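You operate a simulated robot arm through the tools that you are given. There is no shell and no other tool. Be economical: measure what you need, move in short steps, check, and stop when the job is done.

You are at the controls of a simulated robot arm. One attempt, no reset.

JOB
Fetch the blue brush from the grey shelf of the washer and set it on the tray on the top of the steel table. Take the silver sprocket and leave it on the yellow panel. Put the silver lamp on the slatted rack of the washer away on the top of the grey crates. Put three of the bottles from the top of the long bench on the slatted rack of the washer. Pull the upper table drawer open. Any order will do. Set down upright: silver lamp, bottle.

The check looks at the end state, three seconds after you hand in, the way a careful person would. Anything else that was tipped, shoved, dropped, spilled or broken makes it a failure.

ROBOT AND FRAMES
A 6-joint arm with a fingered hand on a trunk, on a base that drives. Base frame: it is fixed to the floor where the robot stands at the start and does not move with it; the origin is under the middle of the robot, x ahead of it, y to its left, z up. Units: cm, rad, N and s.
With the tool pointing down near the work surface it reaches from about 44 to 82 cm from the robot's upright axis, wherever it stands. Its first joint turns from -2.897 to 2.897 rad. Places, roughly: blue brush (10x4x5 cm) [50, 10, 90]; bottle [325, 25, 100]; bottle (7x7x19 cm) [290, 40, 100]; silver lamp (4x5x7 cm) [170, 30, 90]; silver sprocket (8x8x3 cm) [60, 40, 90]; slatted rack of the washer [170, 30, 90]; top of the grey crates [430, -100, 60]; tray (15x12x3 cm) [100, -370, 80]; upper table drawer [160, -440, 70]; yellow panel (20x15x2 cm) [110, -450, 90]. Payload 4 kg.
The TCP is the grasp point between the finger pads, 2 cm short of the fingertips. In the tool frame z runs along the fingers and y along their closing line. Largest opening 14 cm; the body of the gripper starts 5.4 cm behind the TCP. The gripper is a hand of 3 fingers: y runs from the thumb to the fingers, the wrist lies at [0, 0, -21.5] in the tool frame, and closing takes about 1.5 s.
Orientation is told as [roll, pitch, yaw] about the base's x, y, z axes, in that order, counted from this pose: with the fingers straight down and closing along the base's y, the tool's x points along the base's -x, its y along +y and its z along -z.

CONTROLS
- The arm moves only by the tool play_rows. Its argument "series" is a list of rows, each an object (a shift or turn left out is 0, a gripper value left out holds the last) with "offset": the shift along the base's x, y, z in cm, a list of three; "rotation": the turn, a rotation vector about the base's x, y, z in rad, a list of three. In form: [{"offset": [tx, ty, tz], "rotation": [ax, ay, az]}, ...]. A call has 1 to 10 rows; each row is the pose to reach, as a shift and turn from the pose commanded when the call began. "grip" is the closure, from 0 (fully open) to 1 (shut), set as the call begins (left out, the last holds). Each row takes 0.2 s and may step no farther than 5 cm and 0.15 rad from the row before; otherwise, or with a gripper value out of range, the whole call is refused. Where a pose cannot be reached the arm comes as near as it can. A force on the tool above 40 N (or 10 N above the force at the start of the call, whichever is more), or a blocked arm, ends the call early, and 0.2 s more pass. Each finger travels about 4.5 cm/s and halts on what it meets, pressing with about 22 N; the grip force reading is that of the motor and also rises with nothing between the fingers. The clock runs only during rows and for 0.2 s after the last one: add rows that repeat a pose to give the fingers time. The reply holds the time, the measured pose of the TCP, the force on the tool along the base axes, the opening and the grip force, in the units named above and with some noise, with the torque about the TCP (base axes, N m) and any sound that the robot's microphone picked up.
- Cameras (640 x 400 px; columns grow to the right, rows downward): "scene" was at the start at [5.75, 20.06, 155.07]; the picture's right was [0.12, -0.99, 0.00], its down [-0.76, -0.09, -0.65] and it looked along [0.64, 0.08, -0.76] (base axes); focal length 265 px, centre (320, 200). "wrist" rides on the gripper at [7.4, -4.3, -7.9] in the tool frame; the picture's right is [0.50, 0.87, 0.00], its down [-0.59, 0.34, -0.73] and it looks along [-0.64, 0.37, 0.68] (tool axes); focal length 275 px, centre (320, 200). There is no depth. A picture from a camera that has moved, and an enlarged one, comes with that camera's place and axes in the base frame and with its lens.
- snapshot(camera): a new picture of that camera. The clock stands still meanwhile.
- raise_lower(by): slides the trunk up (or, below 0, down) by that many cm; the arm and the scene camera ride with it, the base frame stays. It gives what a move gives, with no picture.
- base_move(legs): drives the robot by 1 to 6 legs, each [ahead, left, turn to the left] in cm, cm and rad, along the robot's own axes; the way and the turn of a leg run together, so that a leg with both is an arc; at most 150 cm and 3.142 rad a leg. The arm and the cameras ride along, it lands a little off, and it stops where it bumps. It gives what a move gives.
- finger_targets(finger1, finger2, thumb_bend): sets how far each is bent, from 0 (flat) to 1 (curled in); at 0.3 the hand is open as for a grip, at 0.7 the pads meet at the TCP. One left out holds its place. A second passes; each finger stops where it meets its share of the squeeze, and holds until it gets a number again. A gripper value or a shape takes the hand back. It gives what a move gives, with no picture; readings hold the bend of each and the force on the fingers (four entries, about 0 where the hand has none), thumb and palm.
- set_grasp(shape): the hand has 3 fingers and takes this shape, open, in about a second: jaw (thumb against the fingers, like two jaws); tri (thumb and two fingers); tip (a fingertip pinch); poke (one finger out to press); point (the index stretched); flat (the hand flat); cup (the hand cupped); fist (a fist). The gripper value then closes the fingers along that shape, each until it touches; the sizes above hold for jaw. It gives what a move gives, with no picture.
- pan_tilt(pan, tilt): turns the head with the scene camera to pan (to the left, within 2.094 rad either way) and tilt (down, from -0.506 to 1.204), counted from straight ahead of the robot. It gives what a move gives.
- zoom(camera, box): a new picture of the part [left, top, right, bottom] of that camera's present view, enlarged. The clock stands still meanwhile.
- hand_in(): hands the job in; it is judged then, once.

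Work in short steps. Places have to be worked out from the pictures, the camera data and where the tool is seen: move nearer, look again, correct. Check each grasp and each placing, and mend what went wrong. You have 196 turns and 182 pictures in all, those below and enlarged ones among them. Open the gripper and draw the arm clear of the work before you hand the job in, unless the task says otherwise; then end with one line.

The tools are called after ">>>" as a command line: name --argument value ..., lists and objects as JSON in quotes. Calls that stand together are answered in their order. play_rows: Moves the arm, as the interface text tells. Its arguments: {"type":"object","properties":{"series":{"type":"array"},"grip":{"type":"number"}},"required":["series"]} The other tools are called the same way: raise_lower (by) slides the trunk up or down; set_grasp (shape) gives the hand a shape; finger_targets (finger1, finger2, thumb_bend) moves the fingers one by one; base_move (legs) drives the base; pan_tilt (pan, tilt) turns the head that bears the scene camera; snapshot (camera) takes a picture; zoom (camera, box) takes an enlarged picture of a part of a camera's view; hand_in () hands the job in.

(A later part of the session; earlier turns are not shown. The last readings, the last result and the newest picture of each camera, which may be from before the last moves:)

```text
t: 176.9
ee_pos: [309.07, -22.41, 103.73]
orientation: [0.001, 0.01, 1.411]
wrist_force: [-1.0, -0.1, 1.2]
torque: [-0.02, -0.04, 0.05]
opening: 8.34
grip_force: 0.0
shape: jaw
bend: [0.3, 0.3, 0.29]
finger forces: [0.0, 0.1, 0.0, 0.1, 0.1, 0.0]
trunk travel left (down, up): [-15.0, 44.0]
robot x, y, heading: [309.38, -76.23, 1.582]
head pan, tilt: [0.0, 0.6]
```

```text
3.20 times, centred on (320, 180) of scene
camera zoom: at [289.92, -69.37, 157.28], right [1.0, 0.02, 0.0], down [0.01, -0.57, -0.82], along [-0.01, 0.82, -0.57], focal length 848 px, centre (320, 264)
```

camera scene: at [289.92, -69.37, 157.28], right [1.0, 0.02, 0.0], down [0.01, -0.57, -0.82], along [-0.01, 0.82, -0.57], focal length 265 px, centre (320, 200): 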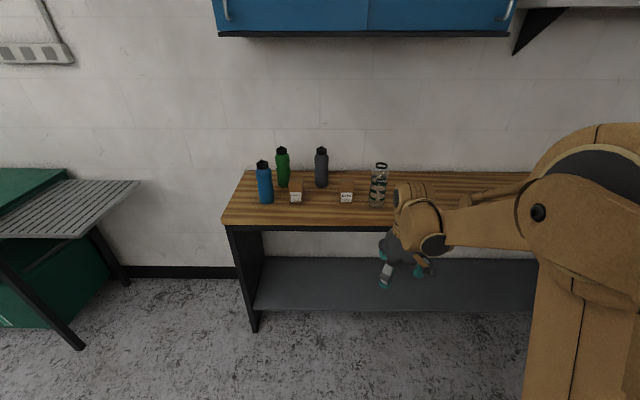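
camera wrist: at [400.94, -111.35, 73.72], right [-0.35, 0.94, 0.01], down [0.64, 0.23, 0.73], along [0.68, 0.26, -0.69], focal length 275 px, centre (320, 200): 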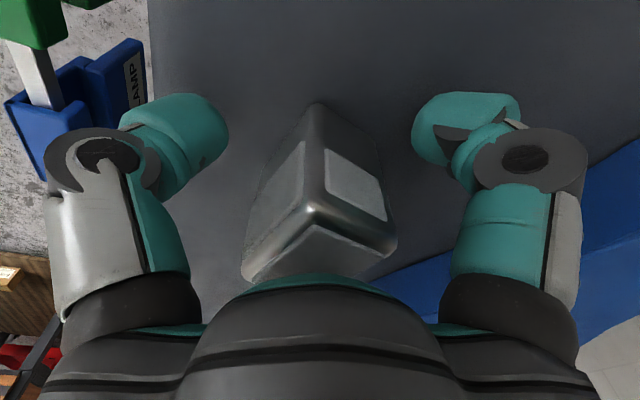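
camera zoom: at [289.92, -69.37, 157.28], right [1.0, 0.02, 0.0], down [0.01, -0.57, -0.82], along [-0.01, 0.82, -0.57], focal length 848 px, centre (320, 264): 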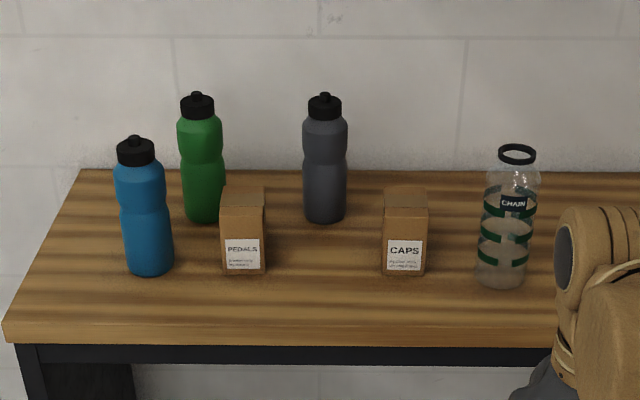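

Four bottles: blue ≈[265, 27], green ≈[271, 40], grey ≈[289, 41], plus a clear jar I leave alone. A stance near [240, −22] should reach both these three and the rack; I raise the hand and drive there.

>>> play_rows --series '[{"offset": [0, -1, 4]}, {"offset": [0, -2, 8]}, {"offset": [0, -3, 12]}, {"offset": [0, -3, 16]}]' --grip 0.3

>>> base_move --legs '[[0, 69, 0], [48, 0, 0]]'

>>> pan_tilt --pan -0.3 --tilt 0.6

>>> snapshot --camera "scene"

>>> snapshot --camera "wrist"

```text
t: 177.9
ee_pos: [309.16, -25.46, 119.84]
orientation: [0.001, 0.011, 1.411]
wrist_force: [-0.2, 0.6, -1.0]
torque: [-0.01, -0.01, -0.02]
opening: 9.76
grip_force: 0.1
shape: jaw
bend: [0.27, 0.27, 0.25]
finger forces: [0.0, 0.0, 0.0, 0.1, 0.1, 0.1]
trunk travel left (down, up): [-15.0, 44.0]
robot x, y, heading: [309.32, -76.12, 1.584]
head pan, tilt: [0.0, 0.6]
```

```text
t: 184.1
ee_pos: [240.96, 21.73, 119.63]
orientation: [0.0, 0.01, 1.405]
wrist_force: [-0.3, 0.6, 0.8]
torque: [0.01, 0.03, 0.03]
opening: 9.75
grip_force: 0.1
shape: jaw
bend: [0.27, 0.27, 0.25]
finger forces: [0.0, 0.0, 0.1, 0.0, 0.0, 0.1]
trunk travel left (down, up): [-15.0, 44.0]
robot x, y, heading: [240.26, -29.01, 1.582]
head pan, tilt: [0.0, 0.6]
```

```text
t: 184.9
ee_pos: [240.98, 21.68, 119.68]
orientation: [0.002, 0.011, 1.402]
wrist_force: [0.5, 0.3, 0.0]
torque: [-0.03, 0.0, 0.03]
opening: 9.77
grip_force: 0.1
shape: jaw
bend: [0.27, 0.27, 0.25]
finger forces: [0.0, 0.0, 0.0, 0.0, 0.0, 0.0]
trunk travel left (down, up): [-15.0, 44.0]
robot x, y, heading: [240.18, -28.92, 1.579]
head pan, tilt: [-0.3, 0.6]
```

```text
121 pictures are left
camera scene: at [224.06, -22.45, 157.28], right [0.96, -0.29, 0.0], down [-0.16, -0.54, -0.82], along [0.24, 0.79, -0.57], focal length 265 px, centre (320, 200)
```

scene: 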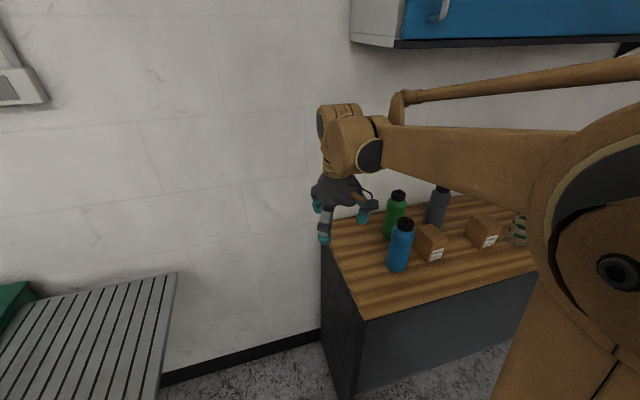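

```text
120 pictures are left
camera wrist: at [244.03, 13.74, 127.72], right [-0.94, -0.35, 0.01], down [-0.24, 0.64, 0.73], along [-0.26, 0.68, -0.69], focal length 275 px, centre (320, 200)
```

wrist: 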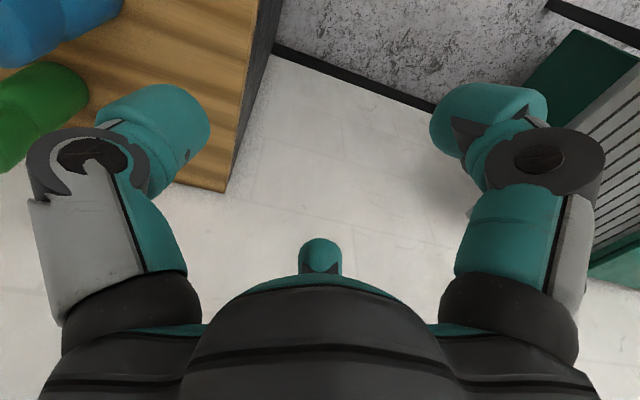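

Blue bottle: [265.2, 26.5], base ≈90.3, top ≈109.3. I move above it at z≈115, staying below the wall cabinet (bottom ≈153).

>>> play_rows --series '[{"offset": [4.5, 0.8, -1]}, {"offset": [9, 1.6, -2]}, {"offset": [13.5, 2.4, -3]}, {"offset": [18, 3.4, -4]}, {"offset": [22, 4.4, -4.5]}, {"offset": [24.2, 4.8, -4.7]}, {"offset": [24.2, 4.8, -4.7]}]'

>>> snapshot --camera "scene"

>>> snapshot --camera "wrist"

```text
t: 186.5
ee_pos: [265.28, 26.22, 114.79]
orientation: [0.0, 0.011, 1.403]
wrist_force: [0.1, 0.9, 0.4]
torque: [-0.01, 0.0, -0.03]
opening: 9.76
grip_force: 0.0
shape: jaw
bend: [0.27, 0.27, 0.25]
finger forces: [0.0, 0.0, 0.0, 0.1, 0.0, 0.0]
trunk travel left (down, up): [-15.0, 44.0]
robot x, y, heading: [240.63, -28.99, 1.579]
head pan, tilt: [-0.3, 0.6]
```

```text
119 pictures are left
camera scene: at [224.06, -22.46, 157.29], right [0.96, -0.29, 0.0], down [-0.16, -0.54, -0.82], along [0.24, 0.79, -0.57], focal length 265 px, centre (320, 200)
```

scene: 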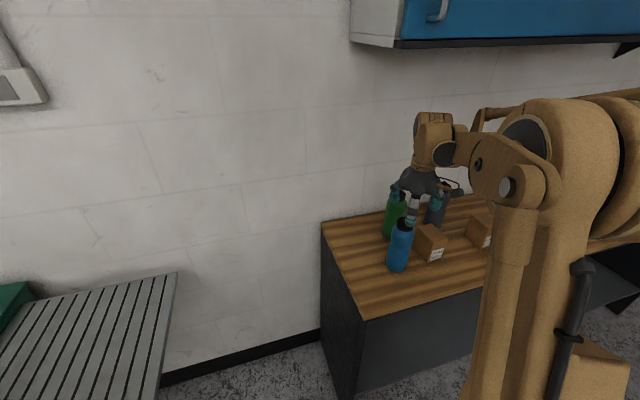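

```text
118 pictures are left
camera wrist: at [268.45, 18.39, 122.91], right [-0.94, -0.35, 0.01], down [-0.24, 0.64, 0.73], along [-0.26, 0.68, -0.69], focal length 275 px, centre (320, 200)
```

wrist: 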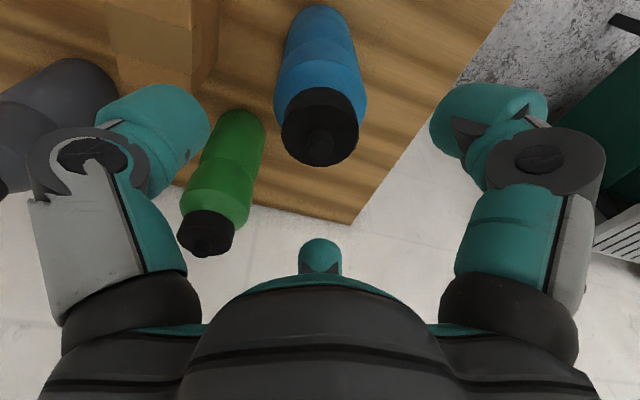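

The cap's axis is at ≈[265, 27.2]. I correct and descend around it to z≈104.7.

>>> play_rows --series '[{"offset": [-0.3, 0.9, -1]}, {"offset": [-0.3, 0.9, -4]}, {"offset": [-0.3, 0.9, -7]}, {"offset": [-0.3, 0.9, -10]}, {"offset": [-0.3, 0.9, -10]}]'

>>> snapshot --camera "wrist"

```text
t: 187.7
ee_pos: [264.99, 27.31, 104.9]
orientation: [0.001, 0.01, 1.402]
wrist_force: [-1.1, 0.0, -0.9]
torque: [0.02, -0.01, -0.01]
opening: 9.78
grip_force: 0.0
shape: jaw
bend: [0.27, 0.27, 0.25]
finger forces: [0.1, 0.0, 0.1, 0.0, 0.1, 0.0]
trunk travel left (down, up): [-15.0, 44.0]
robot x, y, heading: [240.53, -28.57, 1.578]
head pan, tilt: [-0.3, 0.6]
```

```text
117 pictures are left
camera wrist: at [267.95, 19.42, 112.98], right [-0.94, -0.35, 0.01], down [-0.24, 0.64, 0.73], along [-0.26, 0.68, -0.69], focal length 275 px, centre (320, 200)
```

wrist: 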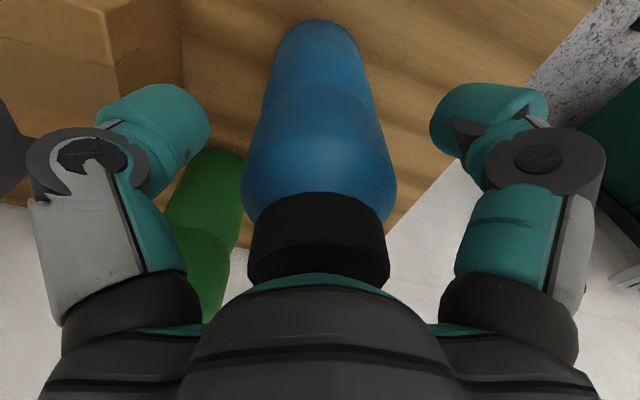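

The bottle is centred with no palm contact. I close on its upper body.

>>> play_rows --series '[{"offset": [0, 0, 0]}, {"offset": [0, 0, 0]}, {"offset": [0, 0, 0]}, {"offset": [0, 0, 0]}, {"offset": [0, 0, 0]}, {"offset": [0, 0, 0]}, {"offset": [0, 0, 0]}]' --grip 1

>>> play_rows --series '[{"offset": [0, 0, 1.5]}, {"offset": [0, 0, 3]}, {"offset": [0, 0, 5]}, {"offset": [0, 0, 5]}]'

>>> snapshot --camera "wrist"

>>> snapshot --camera "scene"

```text
t: 189.3
ee_pos: [265.0, 27.28, 104.92]
orientation: [0.001, 0.011, 1.404]
wrist_force: [0.1, 0.1, -0.1]
torque: [-0.02, 0.01, -0.01]
opening: 5.94
grip_force: 21.9
shape: jaw
bend: [0.38, 0.37, 0.36]
finger forces: [19.4, 19.3, 0.0, 0.0, 20.0, 0.1]
trunk travel left (down, up): [-15.0, 44.0]
robot x, y, heading: [240.16, -29.18, 1.576]
head pan, tilt: [-0.3, 0.6]
```

```text
t: 190.3
ee_pos: [264.9, 27.36, 110.07]
orientation: [-0.001, 0.01, 1.403]
wrist_force: [0.0, 0.2, -1.7]
torque: [0.0, 0.0, 0.01]
opening: 5.92
grip_force: 21.7
shape: jaw
bend: [0.38, 0.37, 0.36]
finger forces: [19.5, 19.3, 0.1, 0.0, 20.0, 0.1]
trunk travel left (down, up): [-15.0, 44.0]
robot x, y, heading: [240.17, -28.79, 1.58]
head pan, tilt: [-0.3, 0.6]
```

```text
116 pictures are left
camera wrist: at [268.01, 19.49, 118.17], right [-0.94, -0.35, 0.01], down [-0.24, 0.64, 0.73], along [-0.26, 0.68, -0.69], focal length 275 px, centre (320, 200)
```

wrist: 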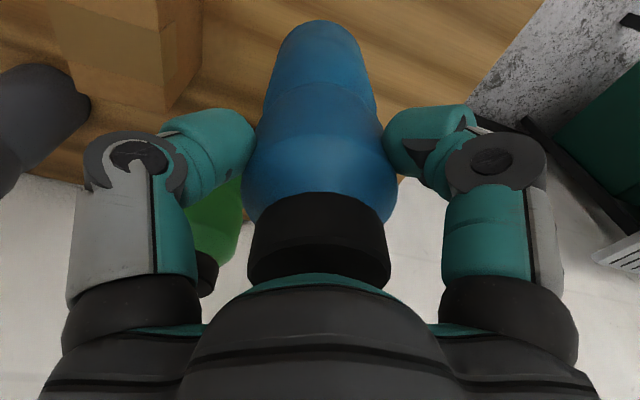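

```text
115 pictures are left
camera scene: at [224.08, -22.43, 157.28], right [0.96, -0.29, 0.0], down [-0.16, -0.54, -0.82], along [0.24, 0.79, -0.57], focal length 265 px, centre (320, 200)
```

scene: 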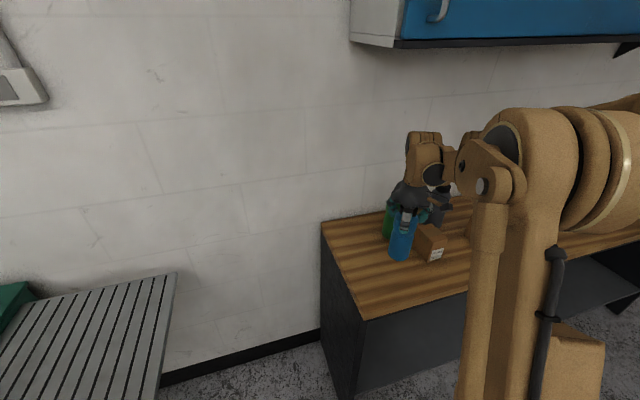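

Firm, upright grip. I carry it left in an arc at z≈114 toward the rack.

>>> play_rows --series '[{"offset": [-4, -1, 2]}, {"offset": [-8, -2.5, 4]}, {"offset": [-12, -4, 4]}, {"offset": [-16.5, -5, 4]}, {"offset": [-21, -5.5, 4]}, {"offset": [-25.5, -6, 4]}, {"offset": [-30, -6, 4]}, {"offset": [-34.5, -6, 4]}, {"offset": [-39, -6, 4]}, {"offset": [-43.5, -6, 4]}]'

>>> play_rows --series '[{"offset": [-4.5, -1, 0]}, {"offset": [-9, -1, 0]}, {"offset": [-13.5, -0.5, 0]}, {"offset": [-18, 1, 0]}, {"offset": [-22, 3.5, 0]}, {"offset": [-26, 6.5, 0]}, {"offset": [-29.5, 9, 0]}, {"offset": [-32.5, 10.6, 0]}, {"offset": [-32.5, 10.6, 0]}]'

>>> pan_tilt --pan 0.5 --tilt 0.7

>>> snapshot --camera "scene"

>>> snapshot --camera "wrist"

```text
t: 192.5
ee_pos: [221.33, 21.14, 113.95]
orientation: [-0.002, 0.011, 1.403]
wrist_force: [0.1, -0.7, -0.4]
torque: [-0.01, 0.01, -0.01]
opening: 5.92
grip_force: 21.7
shape: jaw
bend: [0.38, 0.37, 0.36]
finger forces: [19.3, 19.3, 0.1, 0.0, 20.0, 0.0]
trunk travel left (down, up): [-15.0, 44.0]
robot x, y, heading: [240.73, -28.77, 1.576]
head pan, tilt: [-0.3, 0.6]
```

```text
t: 194.5
ee_pos: [189.32, 31.46, 113.63]
orientation: [-0.001, 0.009, 1.404]
wrist_force: [0.1, -0.3, -0.8]
torque: [-0.03, 0.04, 0.04]
opening: 5.87
grip_force: 22.3
shape: jaw
bend: [0.38, 0.37, 0.36]
finger forces: [19.2, 19.2, 0.0, 0.0, 19.8, 0.0]
out of reach, approached as far as the arm can: row 8, 9
trunk travel left (down, up): [-15.0, 44.0]
robot x, y, heading: [240.66, -28.37, 1.577]
head pan, tilt: [-0.3, 0.6]
```

```text
t: 195.6
ee_pos: [189.33, 31.54, 113.65]
orientation: [-0.001, 0.01, 1.405]
wrist_force: [-0.4, -0.5, -1.1]
torque: [0.02, 0.01, -0.01]
opening: 5.87
grip_force: 22.0
shape: jaw
bend: [0.38, 0.37, 0.36]
finger forces: [19.3, 19.3, 0.1, 0.0, 19.7, 0.0]
trunk travel left (down, up): [-15.0, 44.0]
robot x, y, heading: [240.62, -29.06, 1.576]
head pan, tilt: [0.499, 0.7]
```

```text
114 pictures are left
camera scene: at [217.35, -23.46, 156.41], right [0.87, 0.48, 0.0], down [0.31, -0.56, -0.76], along [-0.37, 0.67, -0.64], focal length 265 px, centre (320, 200)
```

scene: 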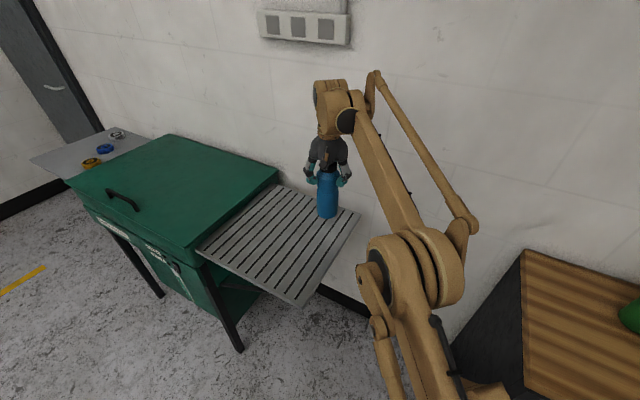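

```text
113 pictures are left
camera wrist: at [192.42, 23.59, 121.73], right [-0.94, -0.35, 0.0], down [-0.24, 0.64, 0.73], along [-0.26, 0.68, -0.69], focal length 275 px, centre (320, 200)
```

wrist: 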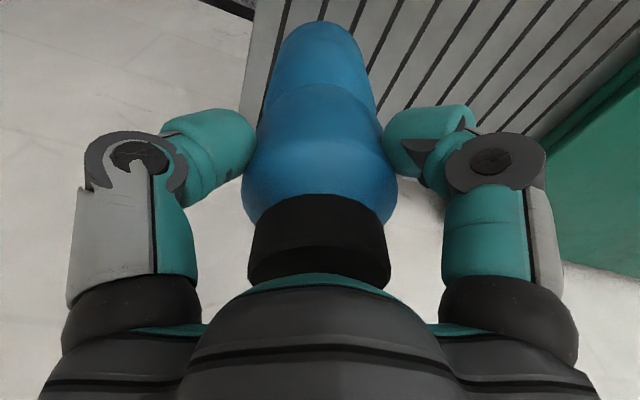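

At full reach; I shift slightly in to [187.5, 29] and lower toward the rack.

>>> play_rows --series '[{"offset": [-1, -1.2, -2]}, {"offset": [-1.8, -2.4, -4.5]}, {"offset": [-1.8, -2.4, -7]}, {"offset": [-1.8, -2.4, -9]}, {"offset": [-1.8, -2.4, -9]}]'

>>> zoom --camera "scene" --box '[240, 130, 400, 230]'

```text
t: 196.8
ee_pos: [187.4, 29.22, 104.6]
orientation: [0.0, 0.01, 1.402]
wrist_force: [0.3, 0.6, -0.9]
torque: [-0.01, 0.0, 0.02]
opening: 5.9
grip_force: 21.9
shape: jaw
bend: [0.38, 0.37, 0.36]
finger forces: [19.1, 19.3, 0.1, 0.0, 19.6, 0.1]
trunk travel left (down, up): [-15.0, 44.0]
robot x, y, heading: [240.16, -28.73, 1.58]
head pan, tilt: [0.499, 0.7]
```

```text
4.00 times, centred on (320, 180) of scene
camera zoom: at [217.35, -23.47, 156.41], right [0.87, 0.49, 0.0], down [0.31, -0.56, -0.76], along [-0.37, 0.67, -0.64], focal length 1060 px, centre (320, 280)
```

zoom: 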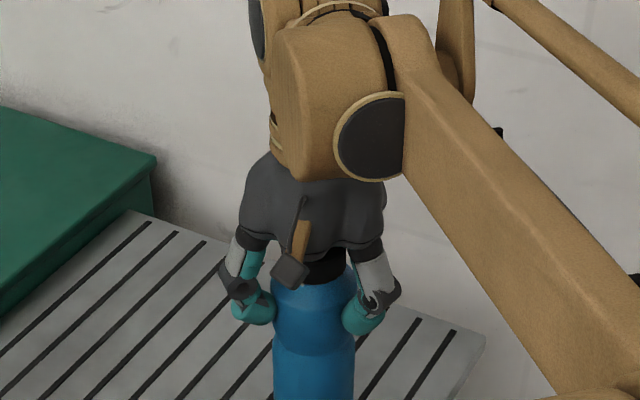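

I lower in small steps until contact.

>>> play_rows --series '[{"offset": [0, 0, -0.5]}, {"offset": [0, 0, -1]}, {"offset": [0, 0, -1.4]}, {"offset": [0, 0, -1.8]}, {"offset": [0, 0, -2.1]}, {"offset": [0, 0, -2.4]}, {"offset": [0, 0, -2.7]}]'

```text
t: 198.0
ee_pos: [187.42, 28.99, 103.07]
orientation: [0.002, 0.007, 1.403]
wrist_force: [-4.7, 3.4, 32.0]
torque: [-0.04, -0.17, 0.01]
opening: 6.14
grip_force: 21.7
shape: jaw
bend: [0.37, 0.37, 0.36]
finger forces: [25.1, 25.0, 0.0, 0.1, 26.5, 0.0]
trunk travel left (down, up): [-15.0, 44.0]
robot x, y, heading: [240.29, -28.59, 1.582]
head pan, tilt: [0.499, 0.7]
stopped in row 5: the force on the tool passed its limit at 43 N (the readings are from after the stop); the commanded pose is now the measured one
```

The bottle stands on the rack (contact at 103). I ease off and open.

>>> play_rows --series '[{"offset": [0, 0, 0.1]}, {"offset": [0, 0, 0.1]}]'

>>> play_rows --series '[{"offset": [0, 0, 0]}, {"offset": [0, 0, 0]}, {"offset": [0, 0, 0]}, {"offset": [0, 0, 0]}, {"offset": [0, 0, 0]}, {"offset": [0, 0, 0]}]' --grip 0.25

>>> snapshot --camera "wrist"

```text
t: 198.6
ee_pos: [187.67, 28.96, 103.19]
orientation: [0.002, 0.007, 1.403]
wrist_force: [-4.9, 5.0, 31.5]
torque: [0.02, -0.03, 0.02]
opening: 6.11
grip_force: 22.0
shape: jaw
bend: [0.37, 0.37, 0.36]
finger forces: [25.4, 25.4, 0.0, 0.1, 26.0, 0.1]
trunk travel left (down, up): [-15.0, 44.0]
robot x, y, heading: [240.31, -28.83, 1.577]
head pan, tilt: [0.499, 0.7]
```

```text
t: 200.0
ee_pos: [187.48, 28.96, 102.86]
orientation: [0.001, 0.01, 1.404]
wrist_force: [0.8, 0.2, 0.1]
torque: [-0.01, -0.04, 0.0]
opening: 10.48
grip_force: 0.0
shape: jaw
bend: [0.25, 0.25, 0.24]
finger forces: [0.1, 0.0, 0.0, 0.0, 0.0, 0.1]
trunk travel left (down, up): [-15.0, 44.0]
robot x, y, heading: [240.37, -28.91, 1.577]
head pan, tilt: [0.499, 0.7]
```

```text
111 pictures are left
camera wrist: at [190.58, 21.18, 110.98], right [-0.94, -0.35, 0.01], down [-0.24, 0.64, 0.73], along [-0.26, 0.68, -0.69], focal length 275 px, centre (320, 200)
```

wrist: 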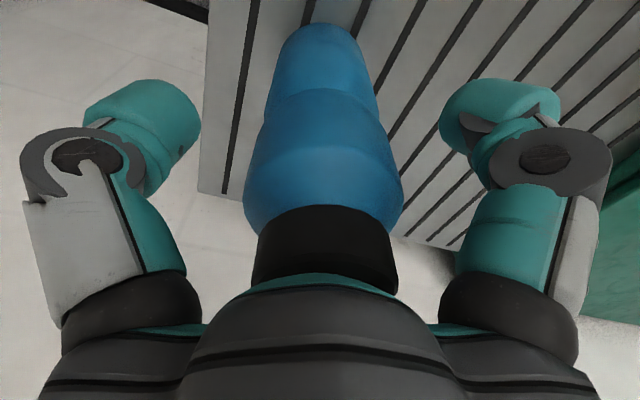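

Blue is standing. I rise and swing back toward the green bottle at ≈[270.6, 40.6].

>>> play_rows --series '[{"offset": [0, 0, 3]}, {"offset": [0, 0, 7]}, {"offset": [0, 0, 12]}, {"offset": [4, -2.5, 13]}, {"offset": [8, -5, 13]}, {"offset": [12, -7, 13]}, {"offset": [16.5, -8, 13]}, {"offset": [21, -8.5, 13]}, {"offset": [25.5, -9, 13]}, {"offset": [30, -9, 13]}]'

>>> play_rows --series '[{"offset": [4.5, 0, 0]}, {"offset": [9, 0, 0]}, {"offset": [13.5, 0, 0]}, {"offset": [18, 0.5, 0]}, {"offset": [22.5, 1, 0]}, {"offset": [27, 1.5, 0]}, {"offset": [31.5, 2, 0]}, {"offset": [36, 3.5, 0]}, {"offset": [40.5, 5.5, 0]}, {"offset": [44.5, 8, 0]}]'

>>> play_rows --series '[{"offset": [3, 3, 0]}, {"offset": [5, 7, 0]}, {"offset": [7, 9.5, 0]}, {"offset": [8.2, 12, 0]}, {"offset": [8.2, 12, 0]}]'

>>> snapshot --camera "wrist"

>>> snapshot --camera "scene"

```text
t: 202.2
ee_pos: [217.6, 20.16, 115.9]
orientation: [0.001, 0.012, 1.404]
wrist_force: [0.8, 0.2, -0.2]
torque: [-0.01, 0.01, -0.01]
opening: 10.48
grip_force: 0.1
shape: jaw
bend: [0.25, 0.25, 0.24]
finger forces: [0.0, 0.0, 0.0, 0.1, 0.0, 0.0]
trunk travel left (down, up): [-15.0, 44.0]
robot x, y, heading: [240.31, -29.17, 1.578]
head pan, tilt: [0.499, 0.7]
```

```text
t: 204.4
ee_pos: [261.93, 28.32, 115.97]
orientation: [0.003, 0.012, 1.405]
wrist_force: [0.4, 0.1, 0.6]
torque: [-0.03, 0.0, 0.0]
opening: 10.5
grip_force: 0.0
shape: jaw
bend: [0.25, 0.25, 0.24]
finger forces: [0.0, 0.0, 0.0, 0.0, 0.0, 0.0]
trunk travel left (down, up): [-15.0, 44.0]
robot x, y, heading: [240.28, -28.77, 1.578]
head pan, tilt: [0.499, 0.7]
```

```text
t: 205.6
ee_pos: [270.29, 40.06, 116.29]
orientation: [-0.001, 0.012, 1.403]
wrist_force: [0.8, 0.3, 0.3]
torque: [0.01, -0.02, 0.0]
opening: 10.46
grip_force: 0.1
shape: jaw
bend: [0.25, 0.25, 0.24]
finger forces: [0.1, 0.0, 0.1, 0.0, 0.0, 0.0]
trunk travel left (down, up): [-15.0, 44.0]
robot x, y, heading: [240.57, -28.83, 1.578]
head pan, tilt: [0.499, 0.7]
```

```text
110 pictures are left
camera wrist: at [273.29, 32.2, 124.31], right [-0.94, -0.35, 0.01], down [-0.24, 0.64, 0.73], along [-0.26, 0.68, -0.69], focal length 275 px, centre (320, 200)
```

wrist: 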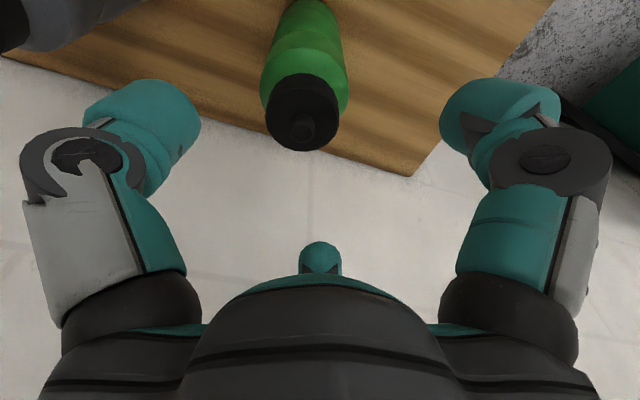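

```text
109 pictures are left
camera scene: at [217.38, -23.51, 156.42], right [0.87, 0.49, 0.0], down [0.31, -0.56, -0.76], along [-0.37, 0.67, -0.64], focal length 265 px, centre (320, 200)
```

scene: 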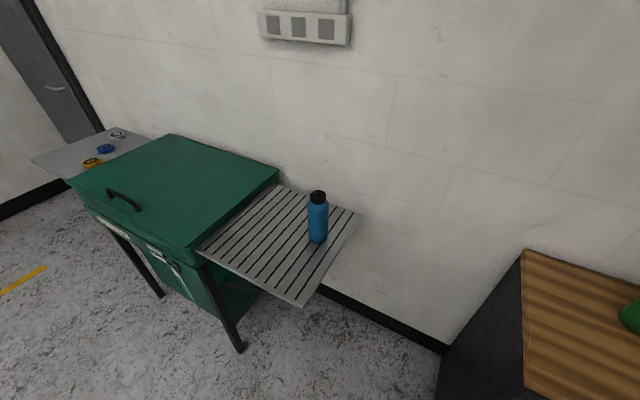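

Green cap axis at ≈[270.9, 41.2]. I correct and descend, then close.

>>> play_rows --series '[{"offset": [0.6, 1.1, -2]}, {"offset": [0.6, 1.1, -5]}, {"offset": [0.6, 1.1, -8.5]}, {"offset": [0.6, 1.1, -11.4]}, {"offset": [0.6, 1.1, -11.4]}]'

>>> snapshot --camera "wrist"

```text
t: 206.8
ee_pos: [270.87, 41.34, 104.43]
orientation: [0.0, 0.009, 1.403]
wrist_force: [0.3, -0.3, -0.5]
torque: [-0.03, 0.02, -0.02]
opening: 10.49
grip_force: 0.1
shape: jaw
bend: [0.25, 0.25, 0.24]
finger forces: [0.0, 0.1, 0.0, 0.1, 0.1, 0.0]
trunk travel left (down, up): [-15.0, 44.0]
robot x, y, heading: [240.59, -29.07, 1.581]
head pan, tilt: [0.499, 0.7]
```

```text
108 pictures are left
camera wrist: at [273.94, 33.3, 112.49], right [-0.94, -0.35, 0.01], down [-0.24, 0.64, 0.73], along [-0.26, 0.68, -0.69], focal length 275 px, centre (320, 200)
```

wrist: 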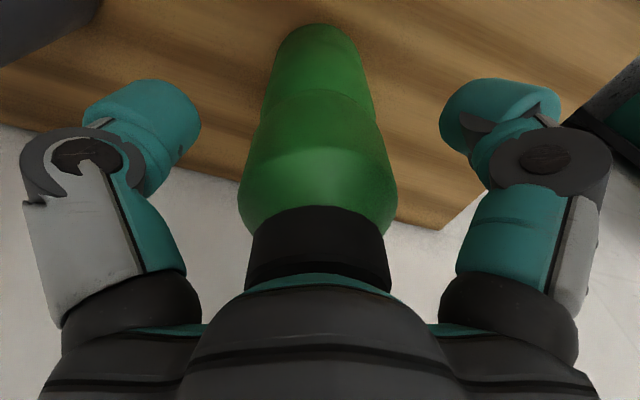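

Well centred. I close, lift a little, and draw it out from under the cabinet.

>>> play_rows --series '[{"offset": [0, 0, 0]}, {"offset": [0, 0, 0]}, {"offset": [0, 0, 0]}, {"offset": [0, 0, 0]}, {"offset": [0, 0, 0]}, {"offset": [0, 0, 0]}, {"offset": [0, 0, 0]}]' --grip 1

>>> play_rows --series '[{"offset": [0, 0, 1.5]}, {"offset": [0, 0, 3.5]}, {"offset": [-2.5, -4, 5]}, {"offset": [-5.5, -8, 6.5]}, {"offset": [-9, -11, 8]}, {"offset": [-13, -14, 9]}, {"offset": [-17, -17, 9.5]}, {"offset": [-21, -19.5, 9.5]}, {"offset": [-25.5, -20.5, 9.5]}, {"offset": [-30, -21, 9.5]}]'

>>> snapshot --camera "wrist"

```text
t: 208.4
ee_pos: [270.98, 41.26, 104.45]
orientation: [-0.001, 0.01, 1.402]
wrist_force: [0.8, 0.8, 0.3]
torque: [0.02, 0.02, 0.01]
opening: 5.93
grip_force: 21.7
shape: jaw
bend: [0.38, 0.37, 0.36]
finger forces: [19.5, 19.5, 0.0, 0.0, 19.7, 0.0]
trunk travel left (down, up): [-15.0, 44.0]
robot x, y, heading: [240.23, -28.81, 1.578]
head pan, tilt: [0.499, 0.7]
```

```text
refused: row 4 steps farther than a row can; nothing moved
```

```text
107 pictures are left
camera wrist: at [273.94, 33.32, 112.51], right [-0.94, -0.35, 0.01], down [-0.23, 0.64, 0.73], along [-0.26, 0.68, -0.69], focal length 275 px, centre (320, 200)
```

wrist: 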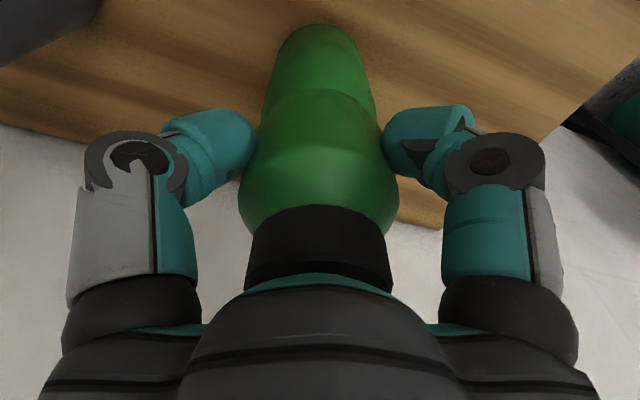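

Gripped well; I repeat the lift with shorter steps.

>>> play_rows --series '[{"offset": [0, 0, 1.5]}, {"offset": [0, 0, 4]}, {"offset": [-2, -3.5, 6]}, {"offset": [-4.5, -7, 7.5]}, {"offset": [-7.5, -10.5, 8.5]}, {"offset": [-11, -13.5, 9.3]}, {"offset": [-15, -16, 9.3]}, {"offset": [-19, -18.5, 9.3]}, {"offset": [-23.5, -20, 9.3]}, {"offset": [-28, -20.5, 9.3]}]'

>>> play_rows --series '[{"offset": [-4.5, -0.5, 0]}, {"offset": [-9, -1, 0]}, {"offset": [-13.5, -1.5, 0]}, {"offset": [-18, -1.7, 0]}, {"offset": [-22.5, -2, 0]}, {"offset": [-27, -2.5, 0]}, {"offset": [-31.5, -3.3, 0]}, {"offset": [-36, -4.5, 0]}, {"offset": [-40.5, -5.5, 0]}, {"offset": [-45, -6.5, 0]}]'

>>> play_rows --series '[{"offset": [-4.5, 0, 0]}, {"offset": [-9, 0, 0]}, {"offset": [-13, 0, 0]}, {"offset": [-14, 0, 0]}, {"offset": [-14, 0, 0]}]'

>>> snapshot --camera "wrist"

>>> snapshot --camera "scene"

```text
t: 210.6
ee_pos: [242.61, 20.77, 113.83]
orientation: [-0.001, 0.011, 1.403]
wrist_force: [-0.2, -0.1, -0.6]
torque: [0.0, -0.02, -0.02]
opening: 5.92
grip_force: 22.0
shape: jaw
bend: [0.38, 0.37, 0.36]
finger forces: [19.3, 19.8, 0.1, 0.0, 19.8, 0.1]
trunk travel left (down, up): [-15.0, 44.0]
robot x, y, heading: [240.23, -28.79, 1.576]
head pan, tilt: [0.499, 0.7]
```

```text
t: 212.8
ee_pos: [197.44, 14.08, 113.83]
orientation: [0.001, 0.012, 1.403]
wrist_force: [-0.5, -0.7, -0.3]
torque: [0.03, -0.01, 0.01]
opening: 5.9
grip_force: 21.8
shape: jaw
bend: [0.38, 0.37, 0.36]
finger forces: [19.2, 19.8, 0.0, 0.1, 19.8, 0.1]
trunk travel left (down, up): [-15.0, 44.0]
robot x, y, heading: [240.57, -29.11, 1.581]
head pan, tilt: [0.499, 0.7]
```

```text
t: 214.0
ee_pos: [183.76, 14.35, 113.76]
orientation: [-0.001, 0.01, 1.403]
wrist_force: [-0.3, -0.2, -0.8]
torque: [0.03, -0.01, -0.01]
opening: 5.89
grip_force: 22.1
shape: jaw
bend: [0.38, 0.37, 0.36]
finger forces: [19.1, 19.9, 0.0, 0.0, 19.5, 0.1]
trunk travel left (down, up): [-15.0, 44.0]
robot x, y, heading: [240.21, -29.02, 1.579]
head pan, tilt: [0.499, 0.7]
```

```text
106 pictures are left
camera wrist: at [186.83, 6.33, 121.75], right [-0.94, -0.35, 0.01], down [-0.24, 0.64, 0.73], along [-0.26, 0.68, -0.69], focal length 275 px, centre (320, 200)
```

wrist: 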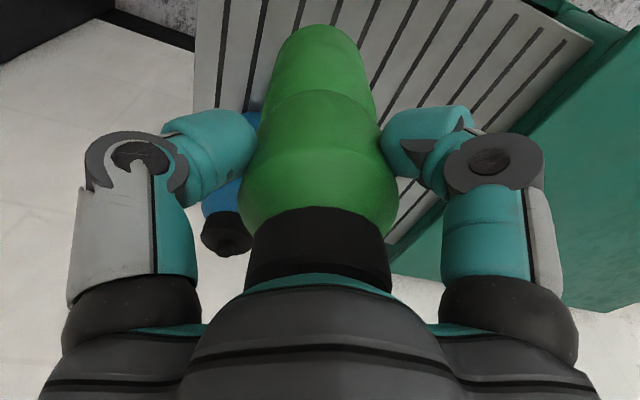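

```text
105 pictures are left
camera scene: at [217.33, -23.48, 156.41], right [0.87, 0.49, 0.0], down [0.31, -0.56, -0.76], along [-0.37, 0.67, -0.64], focal length 265 px, centre (320, 200)
```

scene: 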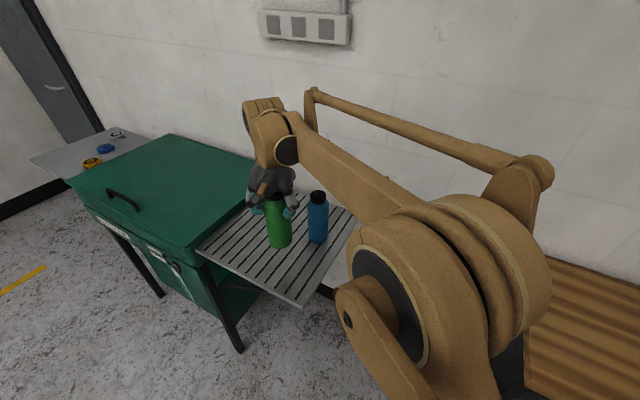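

Spot is free, blue is 15 cm off. I lower green to the rack.

>>> play_rows --series '[{"offset": [-0.8, 0, -3]}, {"offset": [-0.8, 0, -6]}, {"offset": [-0.8, 0, -9]}, {"offset": [-0.8, 0, -10]}, {"offset": [-0.8, 0, -10.4]}, {"offset": [-0.8, 0, -10.8]}, {"offset": [-0.8, 0, -11.2]}, {"offset": [-0.8, 0, -11.6]}, {"offset": [-0.8, 0, -12]}]'

>>> play_rows --series '[{"offset": [0, 0, 0.1]}, {"offset": [0, 0, 0.1]}]'

```text
t: 215.9
ee_pos: [182.99, 14.15, 102.64]
orientation: [0.003, 0.011, 1.403]
wrist_force: [-3.8, 4.4, 33.1]
torque: [0.02, -0.15, 0.01]
opening: 6.14
grip_force: 22.4
shape: jaw
bend: [0.38, 0.36, 0.36]
finger forces: [23.6, 25.1, 0.1, 0.0, 26.9, 0.0]
trunk travel left (down, up): [-15.0, 44.0]
robot x, y, heading: [240.51, -28.9, 1.578]
head pan, tilt: [0.499, 0.7]
stopped in row 9: the force on the tool passed its limit at 45 N (the readings are from after the stop); the commanded pose is now the measured one
```

```text
t: 216.5
ee_pos: [183.07, 14.14, 102.69]
orientation: [0.003, 0.008, 1.403]
wrist_force: [-4.1, 4.5, 33.1]
torque: [0.12, -0.08, 0.06]
opening: 6.16
grip_force: 21.7
shape: jaw
bend: [0.38, 0.36, 0.36]
finger forces: [23.5, 25.5, 0.1, 0.0, 26.5, 0.1]
trunk travel left (down, up): [-15.0, 44.0]
robot x, y, heading: [240.67, -28.9, 1.575]
head pan, tilt: [0.499, 0.7]
```

Contact. I open and rise.

>>> play_rows --series '[{"offset": [0, 0, 0]}, {"offset": [0, 0, 0]}, {"offset": [0, 0, 0]}, {"offset": [0, 0, 0]}, {"offset": [0, 0, 0]}, {"offset": [0, 0, 0]}]' --grip 0.25

>>> play_rows --series '[{"offset": [0, 0, 3]}, {"offset": [0, 0, 7]}, {"offset": [0, 0, 12]}, {"offset": [0, 0, 14]}, {"offset": [4.5, -0.5, 14]}, {"offset": [9, -1, 14]}, {"offset": [13.5, 0, 14]}, {"offset": [18, 1, 14]}, {"offset": [22.5, 2, 14]}, {"offset": [27, 3, 14]}]'

>>> play_rows --series '[{"offset": [4.5, 1, 0]}, {"offset": [9, 2, 0]}, {"offset": [13.5, 3, 0]}, {"offset": [18, 3, 0]}, {"offset": [22.5, 3, 0]}, {"offset": [27, 3, 0]}, {"offset": [30, 3, 0]}]'

>>> snapshot --camera "scene"

```text
t: 217.9
ee_pos: [182.86, 14.21, 102.38]
orientation: [0.002, 0.011, 1.405]
wrist_force: [-0.1, 0.8, 0.3]
torque: [-0.03, 0.03, -0.01]
opening: 10.47
grip_force: 0.1
shape: jaw
bend: [0.25, 0.25, 0.24]
finger forces: [0.0, 0.0, 0.0, 0.0, 0.0, 0.0]
trunk travel left (down, up): [-15.0, 44.0]
robot x, y, heading: [240.3, -28.82, 1.58]
head pan, tilt: [0.499, 0.7]
```

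```text
t: 220.1
ee_pos: [210.07, 17.27, 116.51]
orientation: [0.003, 0.011, 1.403]
wrist_force: [-0.6, 0.1, 0.0]
torque: [0.04, -0.02, 0.02]
opening: 10.48
grip_force: 0.0
shape: jaw
bend: [0.25, 0.25, 0.24]
finger forces: [0.0, 0.1, 0.0, 0.0, 0.0, 0.1]
trunk travel left (down, up): [-15.0, 44.0]
robot x, y, heading: [240.39, -28.73, 1.578]
head pan, tilt: [0.499, 0.7]
```

```text
t: 221.7
ee_pos: [240.26, 20.44, 116.31]
orientation: [0.001, 0.009, 1.402]
wrist_force: [-0.1, 0.6, -0.5]
torque: [0.01, 0.0, -0.01]
opening: 10.45
grip_force: 0.0
shape: jaw
bend: [0.25, 0.25, 0.24]
finger forces: [0.1, 0.1, 0.1, 0.0, 0.1, 0.0]
trunk travel left (down, up): [-15.0, 44.0]
robot x, y, heading: [240.22, -28.76, 1.58]
head pan, tilt: [0.499, 0.7]
```

```text
104 pictures are left
camera scene: at [217.41, -23.48, 156.43], right [0.87, 0.49, 0.0], down [0.31, -0.56, -0.76], along [-0.37, 0.67, -0.64], focal length 265 px, centre (320, 200)
```

scene: 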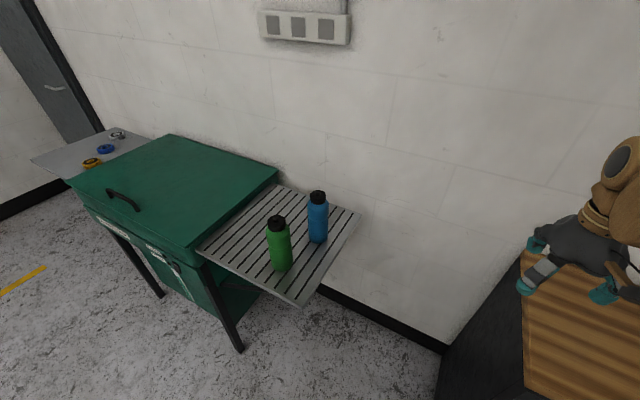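

Both stand upright. For the grey bottle I sidestep right 22 cm and look.

>>> base_move --legs '[[0, -24, 0]]'

>>> pan_tilt --pan -0.2 --tilt 0.6

>>> snapshot --camera "scene"

>>> snapshot --camera "wrist"

```text
t: 223.5
ee_pos: [264.89, 20.61, 116.32]
orientation: [0.003, 0.01, 1.401]
wrist_force: [-0.3, -0.3, -0.1]
torque: [-0.01, 0.02, 0.01]
opening: 10.46
grip_force: 0.1
shape: jaw
bend: [0.25, 0.25, 0.24]
finger forces: [0.0, 0.0, 0.0, 0.0, 0.0, 0.1]
trunk travel left (down, up): [-15.0, 44.0]
robot x, y, heading: [264.92, -28.47, 1.577]
head pan, tilt: [0.499, 0.7]
```

```text
t: 224.5
ee_pos: [264.52, 20.63, 116.26]
orientation: [0.001, 0.01, 1.402]
wrist_force: [0.9, 0.5, -0.7]
torque: [0.04, -0.01, 0.03]
opening: 10.46
grip_force: 0.0
shape: jaw
bend: [0.25, 0.25, 0.24]
finger forces: [0.1, 0.0, 0.0, 0.0, 0.0, 0.1]
trunk travel left (down, up): [-15.0, 44.0]
robot x, y, heading: [264.97, -28.84, 1.575]
head pan, tilt: [-0.201, 0.6]
```

```text
103 pictures are left
camera scene: at [247.74, -22.03, 157.28], right [0.98, -0.19, 0.0], down [-0.11, -0.55, -0.82], along [0.16, 0.81, -0.57], focal length 265 px, centre (320, 200)
```

scene: 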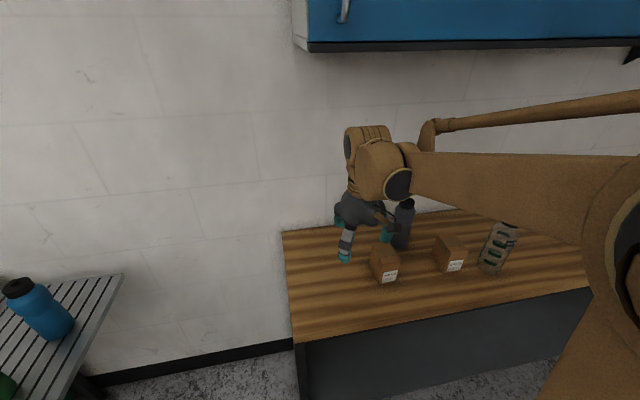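

```text
102 pictures are left
camera wrist: at [267.76, 12.67, 124.4], right [-0.94, -0.35, 0.01], down [-0.23, 0.64, 0.73], along [-0.26, 0.68, -0.68], focal length 275 px, centre (320, 200)
```

wrist: 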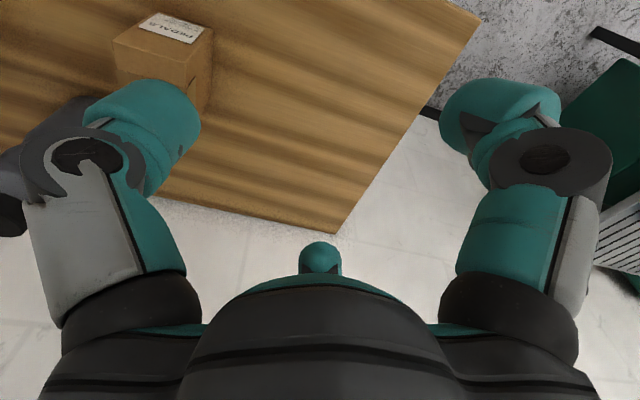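

Grey's cap is around [287.5, 40]. I approach most of the way and look again.

>>> play_rows --series '[{"offset": [4, 3, 0]}, {"offset": [8, 6, 0]}, {"offset": [12, 9, 0]}, {"offset": [16, 12, 0]}, {"offset": [19, 14.5, 0]}, {"offset": [22, 18, 0]}, {"offset": [22, 18, 0]}]'

>>> snapshot --camera "wrist"

>>> snapshot --camera "scene"

```text
t: 226.1
ee_pos: [286.64, 38.87, 116.35]
orientation: [0.001, 0.009, 1.402]
wrist_force: [-0.7, -0.3, 0.9]
torque: [0.01, 0.0, -0.02]
opening: 10.47
grip_force: 0.1
shape: jaw
bend: [0.25, 0.25, 0.24]
finger forces: [0.0, 0.0, 0.1, 0.0, 0.1, 0.1]
trunk travel left (down, up): [-15.0, 44.0]
robot x, y, heading: [264.79, -28.72, 1.577]
head pan, tilt: [-0.201, 0.6]
```

```text
101 pictures are left
camera wrist: at [289.78, 30.88, 124.45], right [-0.94, -0.35, 0.01], down [-0.23, 0.64, 0.73], along [-0.26, 0.68, -0.68], focal length 275 px, centre (320, 200)
```

wrist: 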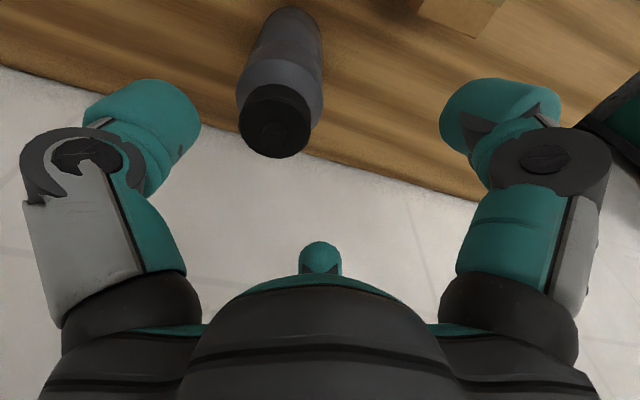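

```text
100 pictures are left
camera scene: at [247.72, -22.09, 157.29], right [0.98, -0.19, 0.0], down [-0.11, -0.55, -0.83], along [0.16, 0.81, -0.56], focal length 265 px, centre (320, 200)
```

scene: 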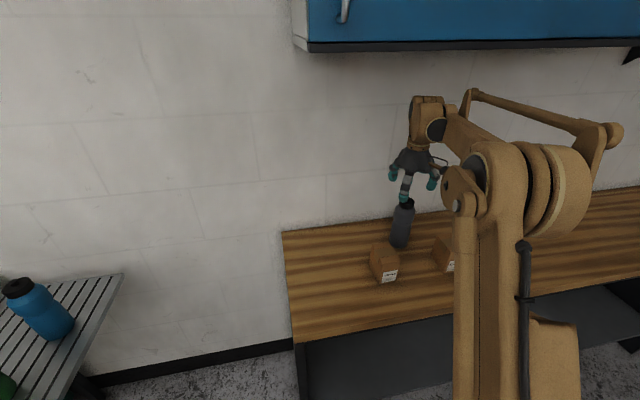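

Cap axis at [289.4, 41]. I correct, descend, and check before closing.

>>> play_rows --series '[{"offset": [1.5, 1.2, 0]}, {"offset": [2.7, 2.1, -2]}, {"offset": [2.7, 2.1, -5]}, {"offset": [2.7, 2.1, -8.5]}, {"offset": [2.7, 2.1, -11.7]}, {"offset": [2.7, 2.1, -11.7]}]'

>>> snapshot --camera "wrist"

```text
t: 227.5
ee_pos: [289.17, 40.91, 104.81]
orientation: [0.003, 0.011, 1.4]
wrist_force: [-0.7, -0.1, 0.3]
torque: [-0.02, 0.0, -0.02]
opening: 10.45
grip_force: 0.1
shape: jaw
bend: [0.25, 0.25, 0.24]
finger forces: [0.0, 0.0, 0.0, 0.1, 0.0, 0.0]
trunk travel left (down, up): [-15.0, 44.0]
robot x, y, heading: [264.93, -28.8, 1.576]
head pan, tilt: [-0.201, 0.6]
```

```text
99 pictures are left
camera wrist: at [292.31, 32.91, 112.87], right [-0.94, -0.35, 0.01], down [-0.23, 0.64, 0.73], along [-0.26, 0.68, -0.68], focal length 275 px, centre (320, 200)
```

wrist: 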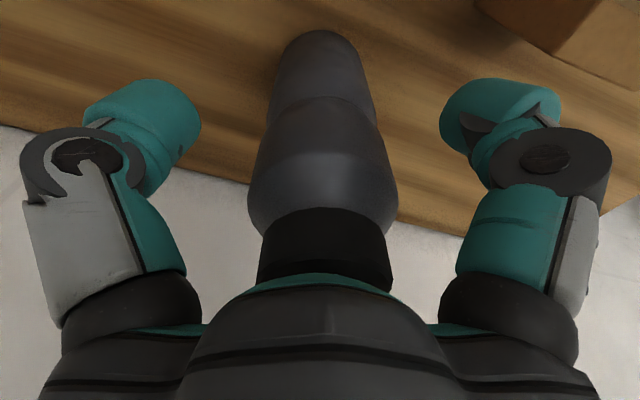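

Centred. I close, lift, and draw it straight out between the two boxes.

>>> play_rows --series '[{"offset": [0, 0, 0]}, {"offset": [0, 0, 0]}, {"offset": [0, 0, 0]}, {"offset": [0, 0, 0]}, {"offset": [0, 0, 0]}, {"offset": [0, 0, 0]}, {"offset": [0, 0, 0]}]' --grip 1

>>> play_rows --series '[{"offset": [0, 0, 1.5]}, {"offset": [0, 0, 4]}, {"offset": [0, -3, 6]}, {"offset": [0.5, -6.5, 8.5]}, {"offset": [0.5, -10, 11]}, {"offset": [0.5, -14, 13]}, {"offset": [0.5, -18, 14]}, {"offset": [0, -22, 14]}, {"offset": [-2, -26, 14]}, {"offset": [-2, -26, 14]}]'

>>> snapshot --camera "wrist"

>>> snapshot --camera "scene"

```text
t: 229.1
ee_pos: [289.32, 40.86, 104.85]
orientation: [0.001, 0.01, 1.401]
wrist_force: [0.2, -0.4, 1.0]
torque: [0.0, 0.0, 0.02]
opening: 5.82
grip_force: 22.3
shape: jaw
bend: [0.37, 0.37, 0.38]
finger forces: [19.2, 19.6, 0.0, 0.0, 19.6, 0.0]
trunk travel left (down, up): [-15.0, 44.0]
robot x, y, heading: [265.0, -28.87, 1.577]
head pan, tilt: [-0.201, 0.6]
```

```text
t: 231.3
ee_pos: [287.46, 14.67, 118.47]
orientation: [0.003, 0.01, 1.401]
wrist_force: [0.5, -0.6, -0.5]
torque: [-0.04, 0.01, 0.02]
opening: 5.81
grip_force: 22.6
shape: jaw
bend: [0.37, 0.37, 0.38]
finger forces: [19.3, 19.6, 0.0, 0.0, 19.7, 0.1]
trunk travel left (down, up): [-15.0, 44.0]
robot x, y, heading: [265.15, -28.61, 1.578]
head pan, tilt: [-0.201, 0.6]
```

```text
98 pictures are left
camera wrist: at [290.56, 6.83, 126.55], right [-0.94, -0.35, 0.01], down [-0.23, 0.64, 0.73], along [-0.26, 0.68, -0.68], focal length 275 px, centre (320, 200)
```

wrist: 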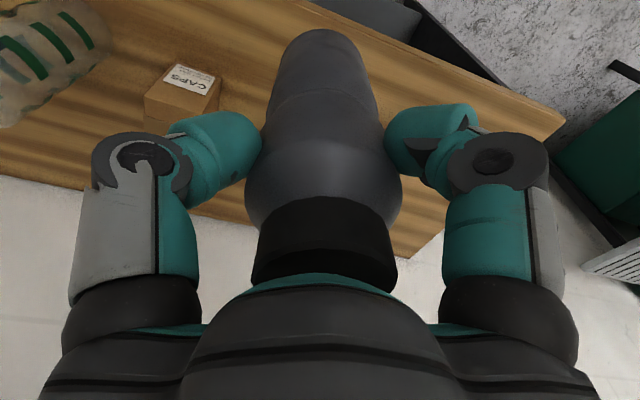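

```text
97 pictures are left
camera scene: at [247.81, -21.95, 157.29], right [0.98, -0.19, 0.0], down [-0.11, -0.55, -0.82], along [0.16, 0.81, -0.57], focal length 265 px, centre (320, 200)
```

scene: 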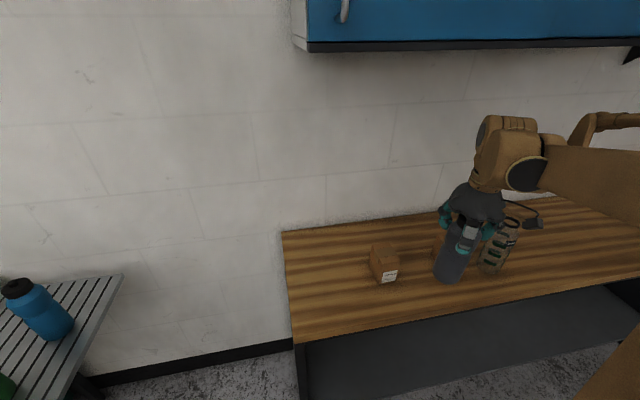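

Secure. I raise it, bring it in front of the robot, then back up and drive to the earlier stance before the rack.

>>> play_rows --series '[{"offset": [-4, 1, 1.5]}, {"offset": [-8, 2, 3]}, {"offset": [-12, 3, 4.5]}, {"offset": [-16, 4, 6]}, {"offset": [-20, 4.5, 7]}, {"offset": [-22, 4.5, 7]}]'

>>> base_move --legs '[[-19, 0, 0], [0, 92, 0]]'

>>> pan_tilt --pan 0 --tilt 0.7

>>> snapshot --camera "scene"

```text
t: 232.7
ee_pos: [265.34, 19.05, 125.76]
orientation: [0.004, 0.01, 1.402]
wrist_force: [0.1, -0.2, -1.3]
torque: [-0.01, -0.01, 0.0]
opening: 5.79
grip_force: 21.7
shape: jaw
bend: [0.37, 0.37, 0.38]
finger forces: [19.1, 19.5, 0.0, 0.1, 19.7, 0.0]
trunk travel left (down, up): [-15.0, 44.0]
robot x, y, heading: [265.04, -28.58, 1.577]
head pan, tilt: [-0.201, 0.6]
```

```text
t: 238.8
ee_pos: [172.55, -0.41, 125.68]
orientation: [0.001, 0.01, 1.401]
wrist_force: [0.0, -0.6, -0.1]
torque: [0.01, -0.02, 0.02]
opening: 5.76
grip_force: 22.1
shape: jaw
bend: [0.37, 0.37, 0.38]
finger forces: [19.0, 19.5, 0.1, 0.0, 19.6, 0.0]
trunk travel left (down, up): [-15.0, 44.0]
robot x, y, heading: [172.39, -48.12, 1.577]
head pan, tilt: [-0.201, 0.6]
```

```text
t: 239.5
ee_pos: [172.53, -0.48, 125.63]
orientation: [0.001, 0.011, 1.402]
wrist_force: [0.1, 0.7, -1.2]
torque: [0.01, 0.03, 0.03]
opening: 5.83
grip_force: 22.3
shape: jaw
bend: [0.37, 0.37, 0.38]
finger forces: [19.2, 19.4, 0.0, 0.0, 19.8, 0.0]
trunk travel left (down, up): [-15.0, 44.0]
robot x, y, heading: [172.27, -48.08, 1.578]
head pan, tilt: [0.0, 0.7]
```

```text
96 pictures are left
camera scene: at [153.14, -41.73, 156.42], right [1.0, 0.01, 0.0], down [0.0, -0.64, -0.77], along [0.0, 0.77, -0.64], focal length 265 px, centre (320, 200)
```

scene: 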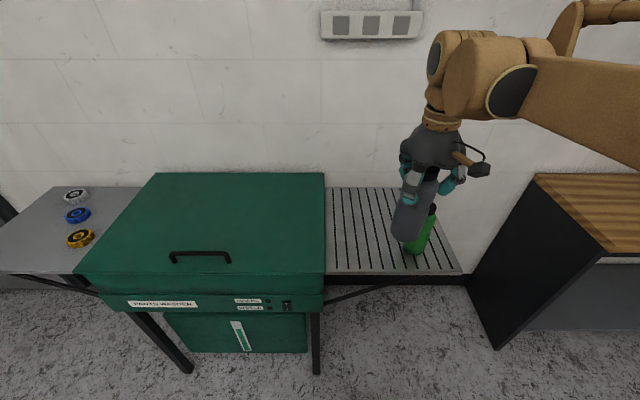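

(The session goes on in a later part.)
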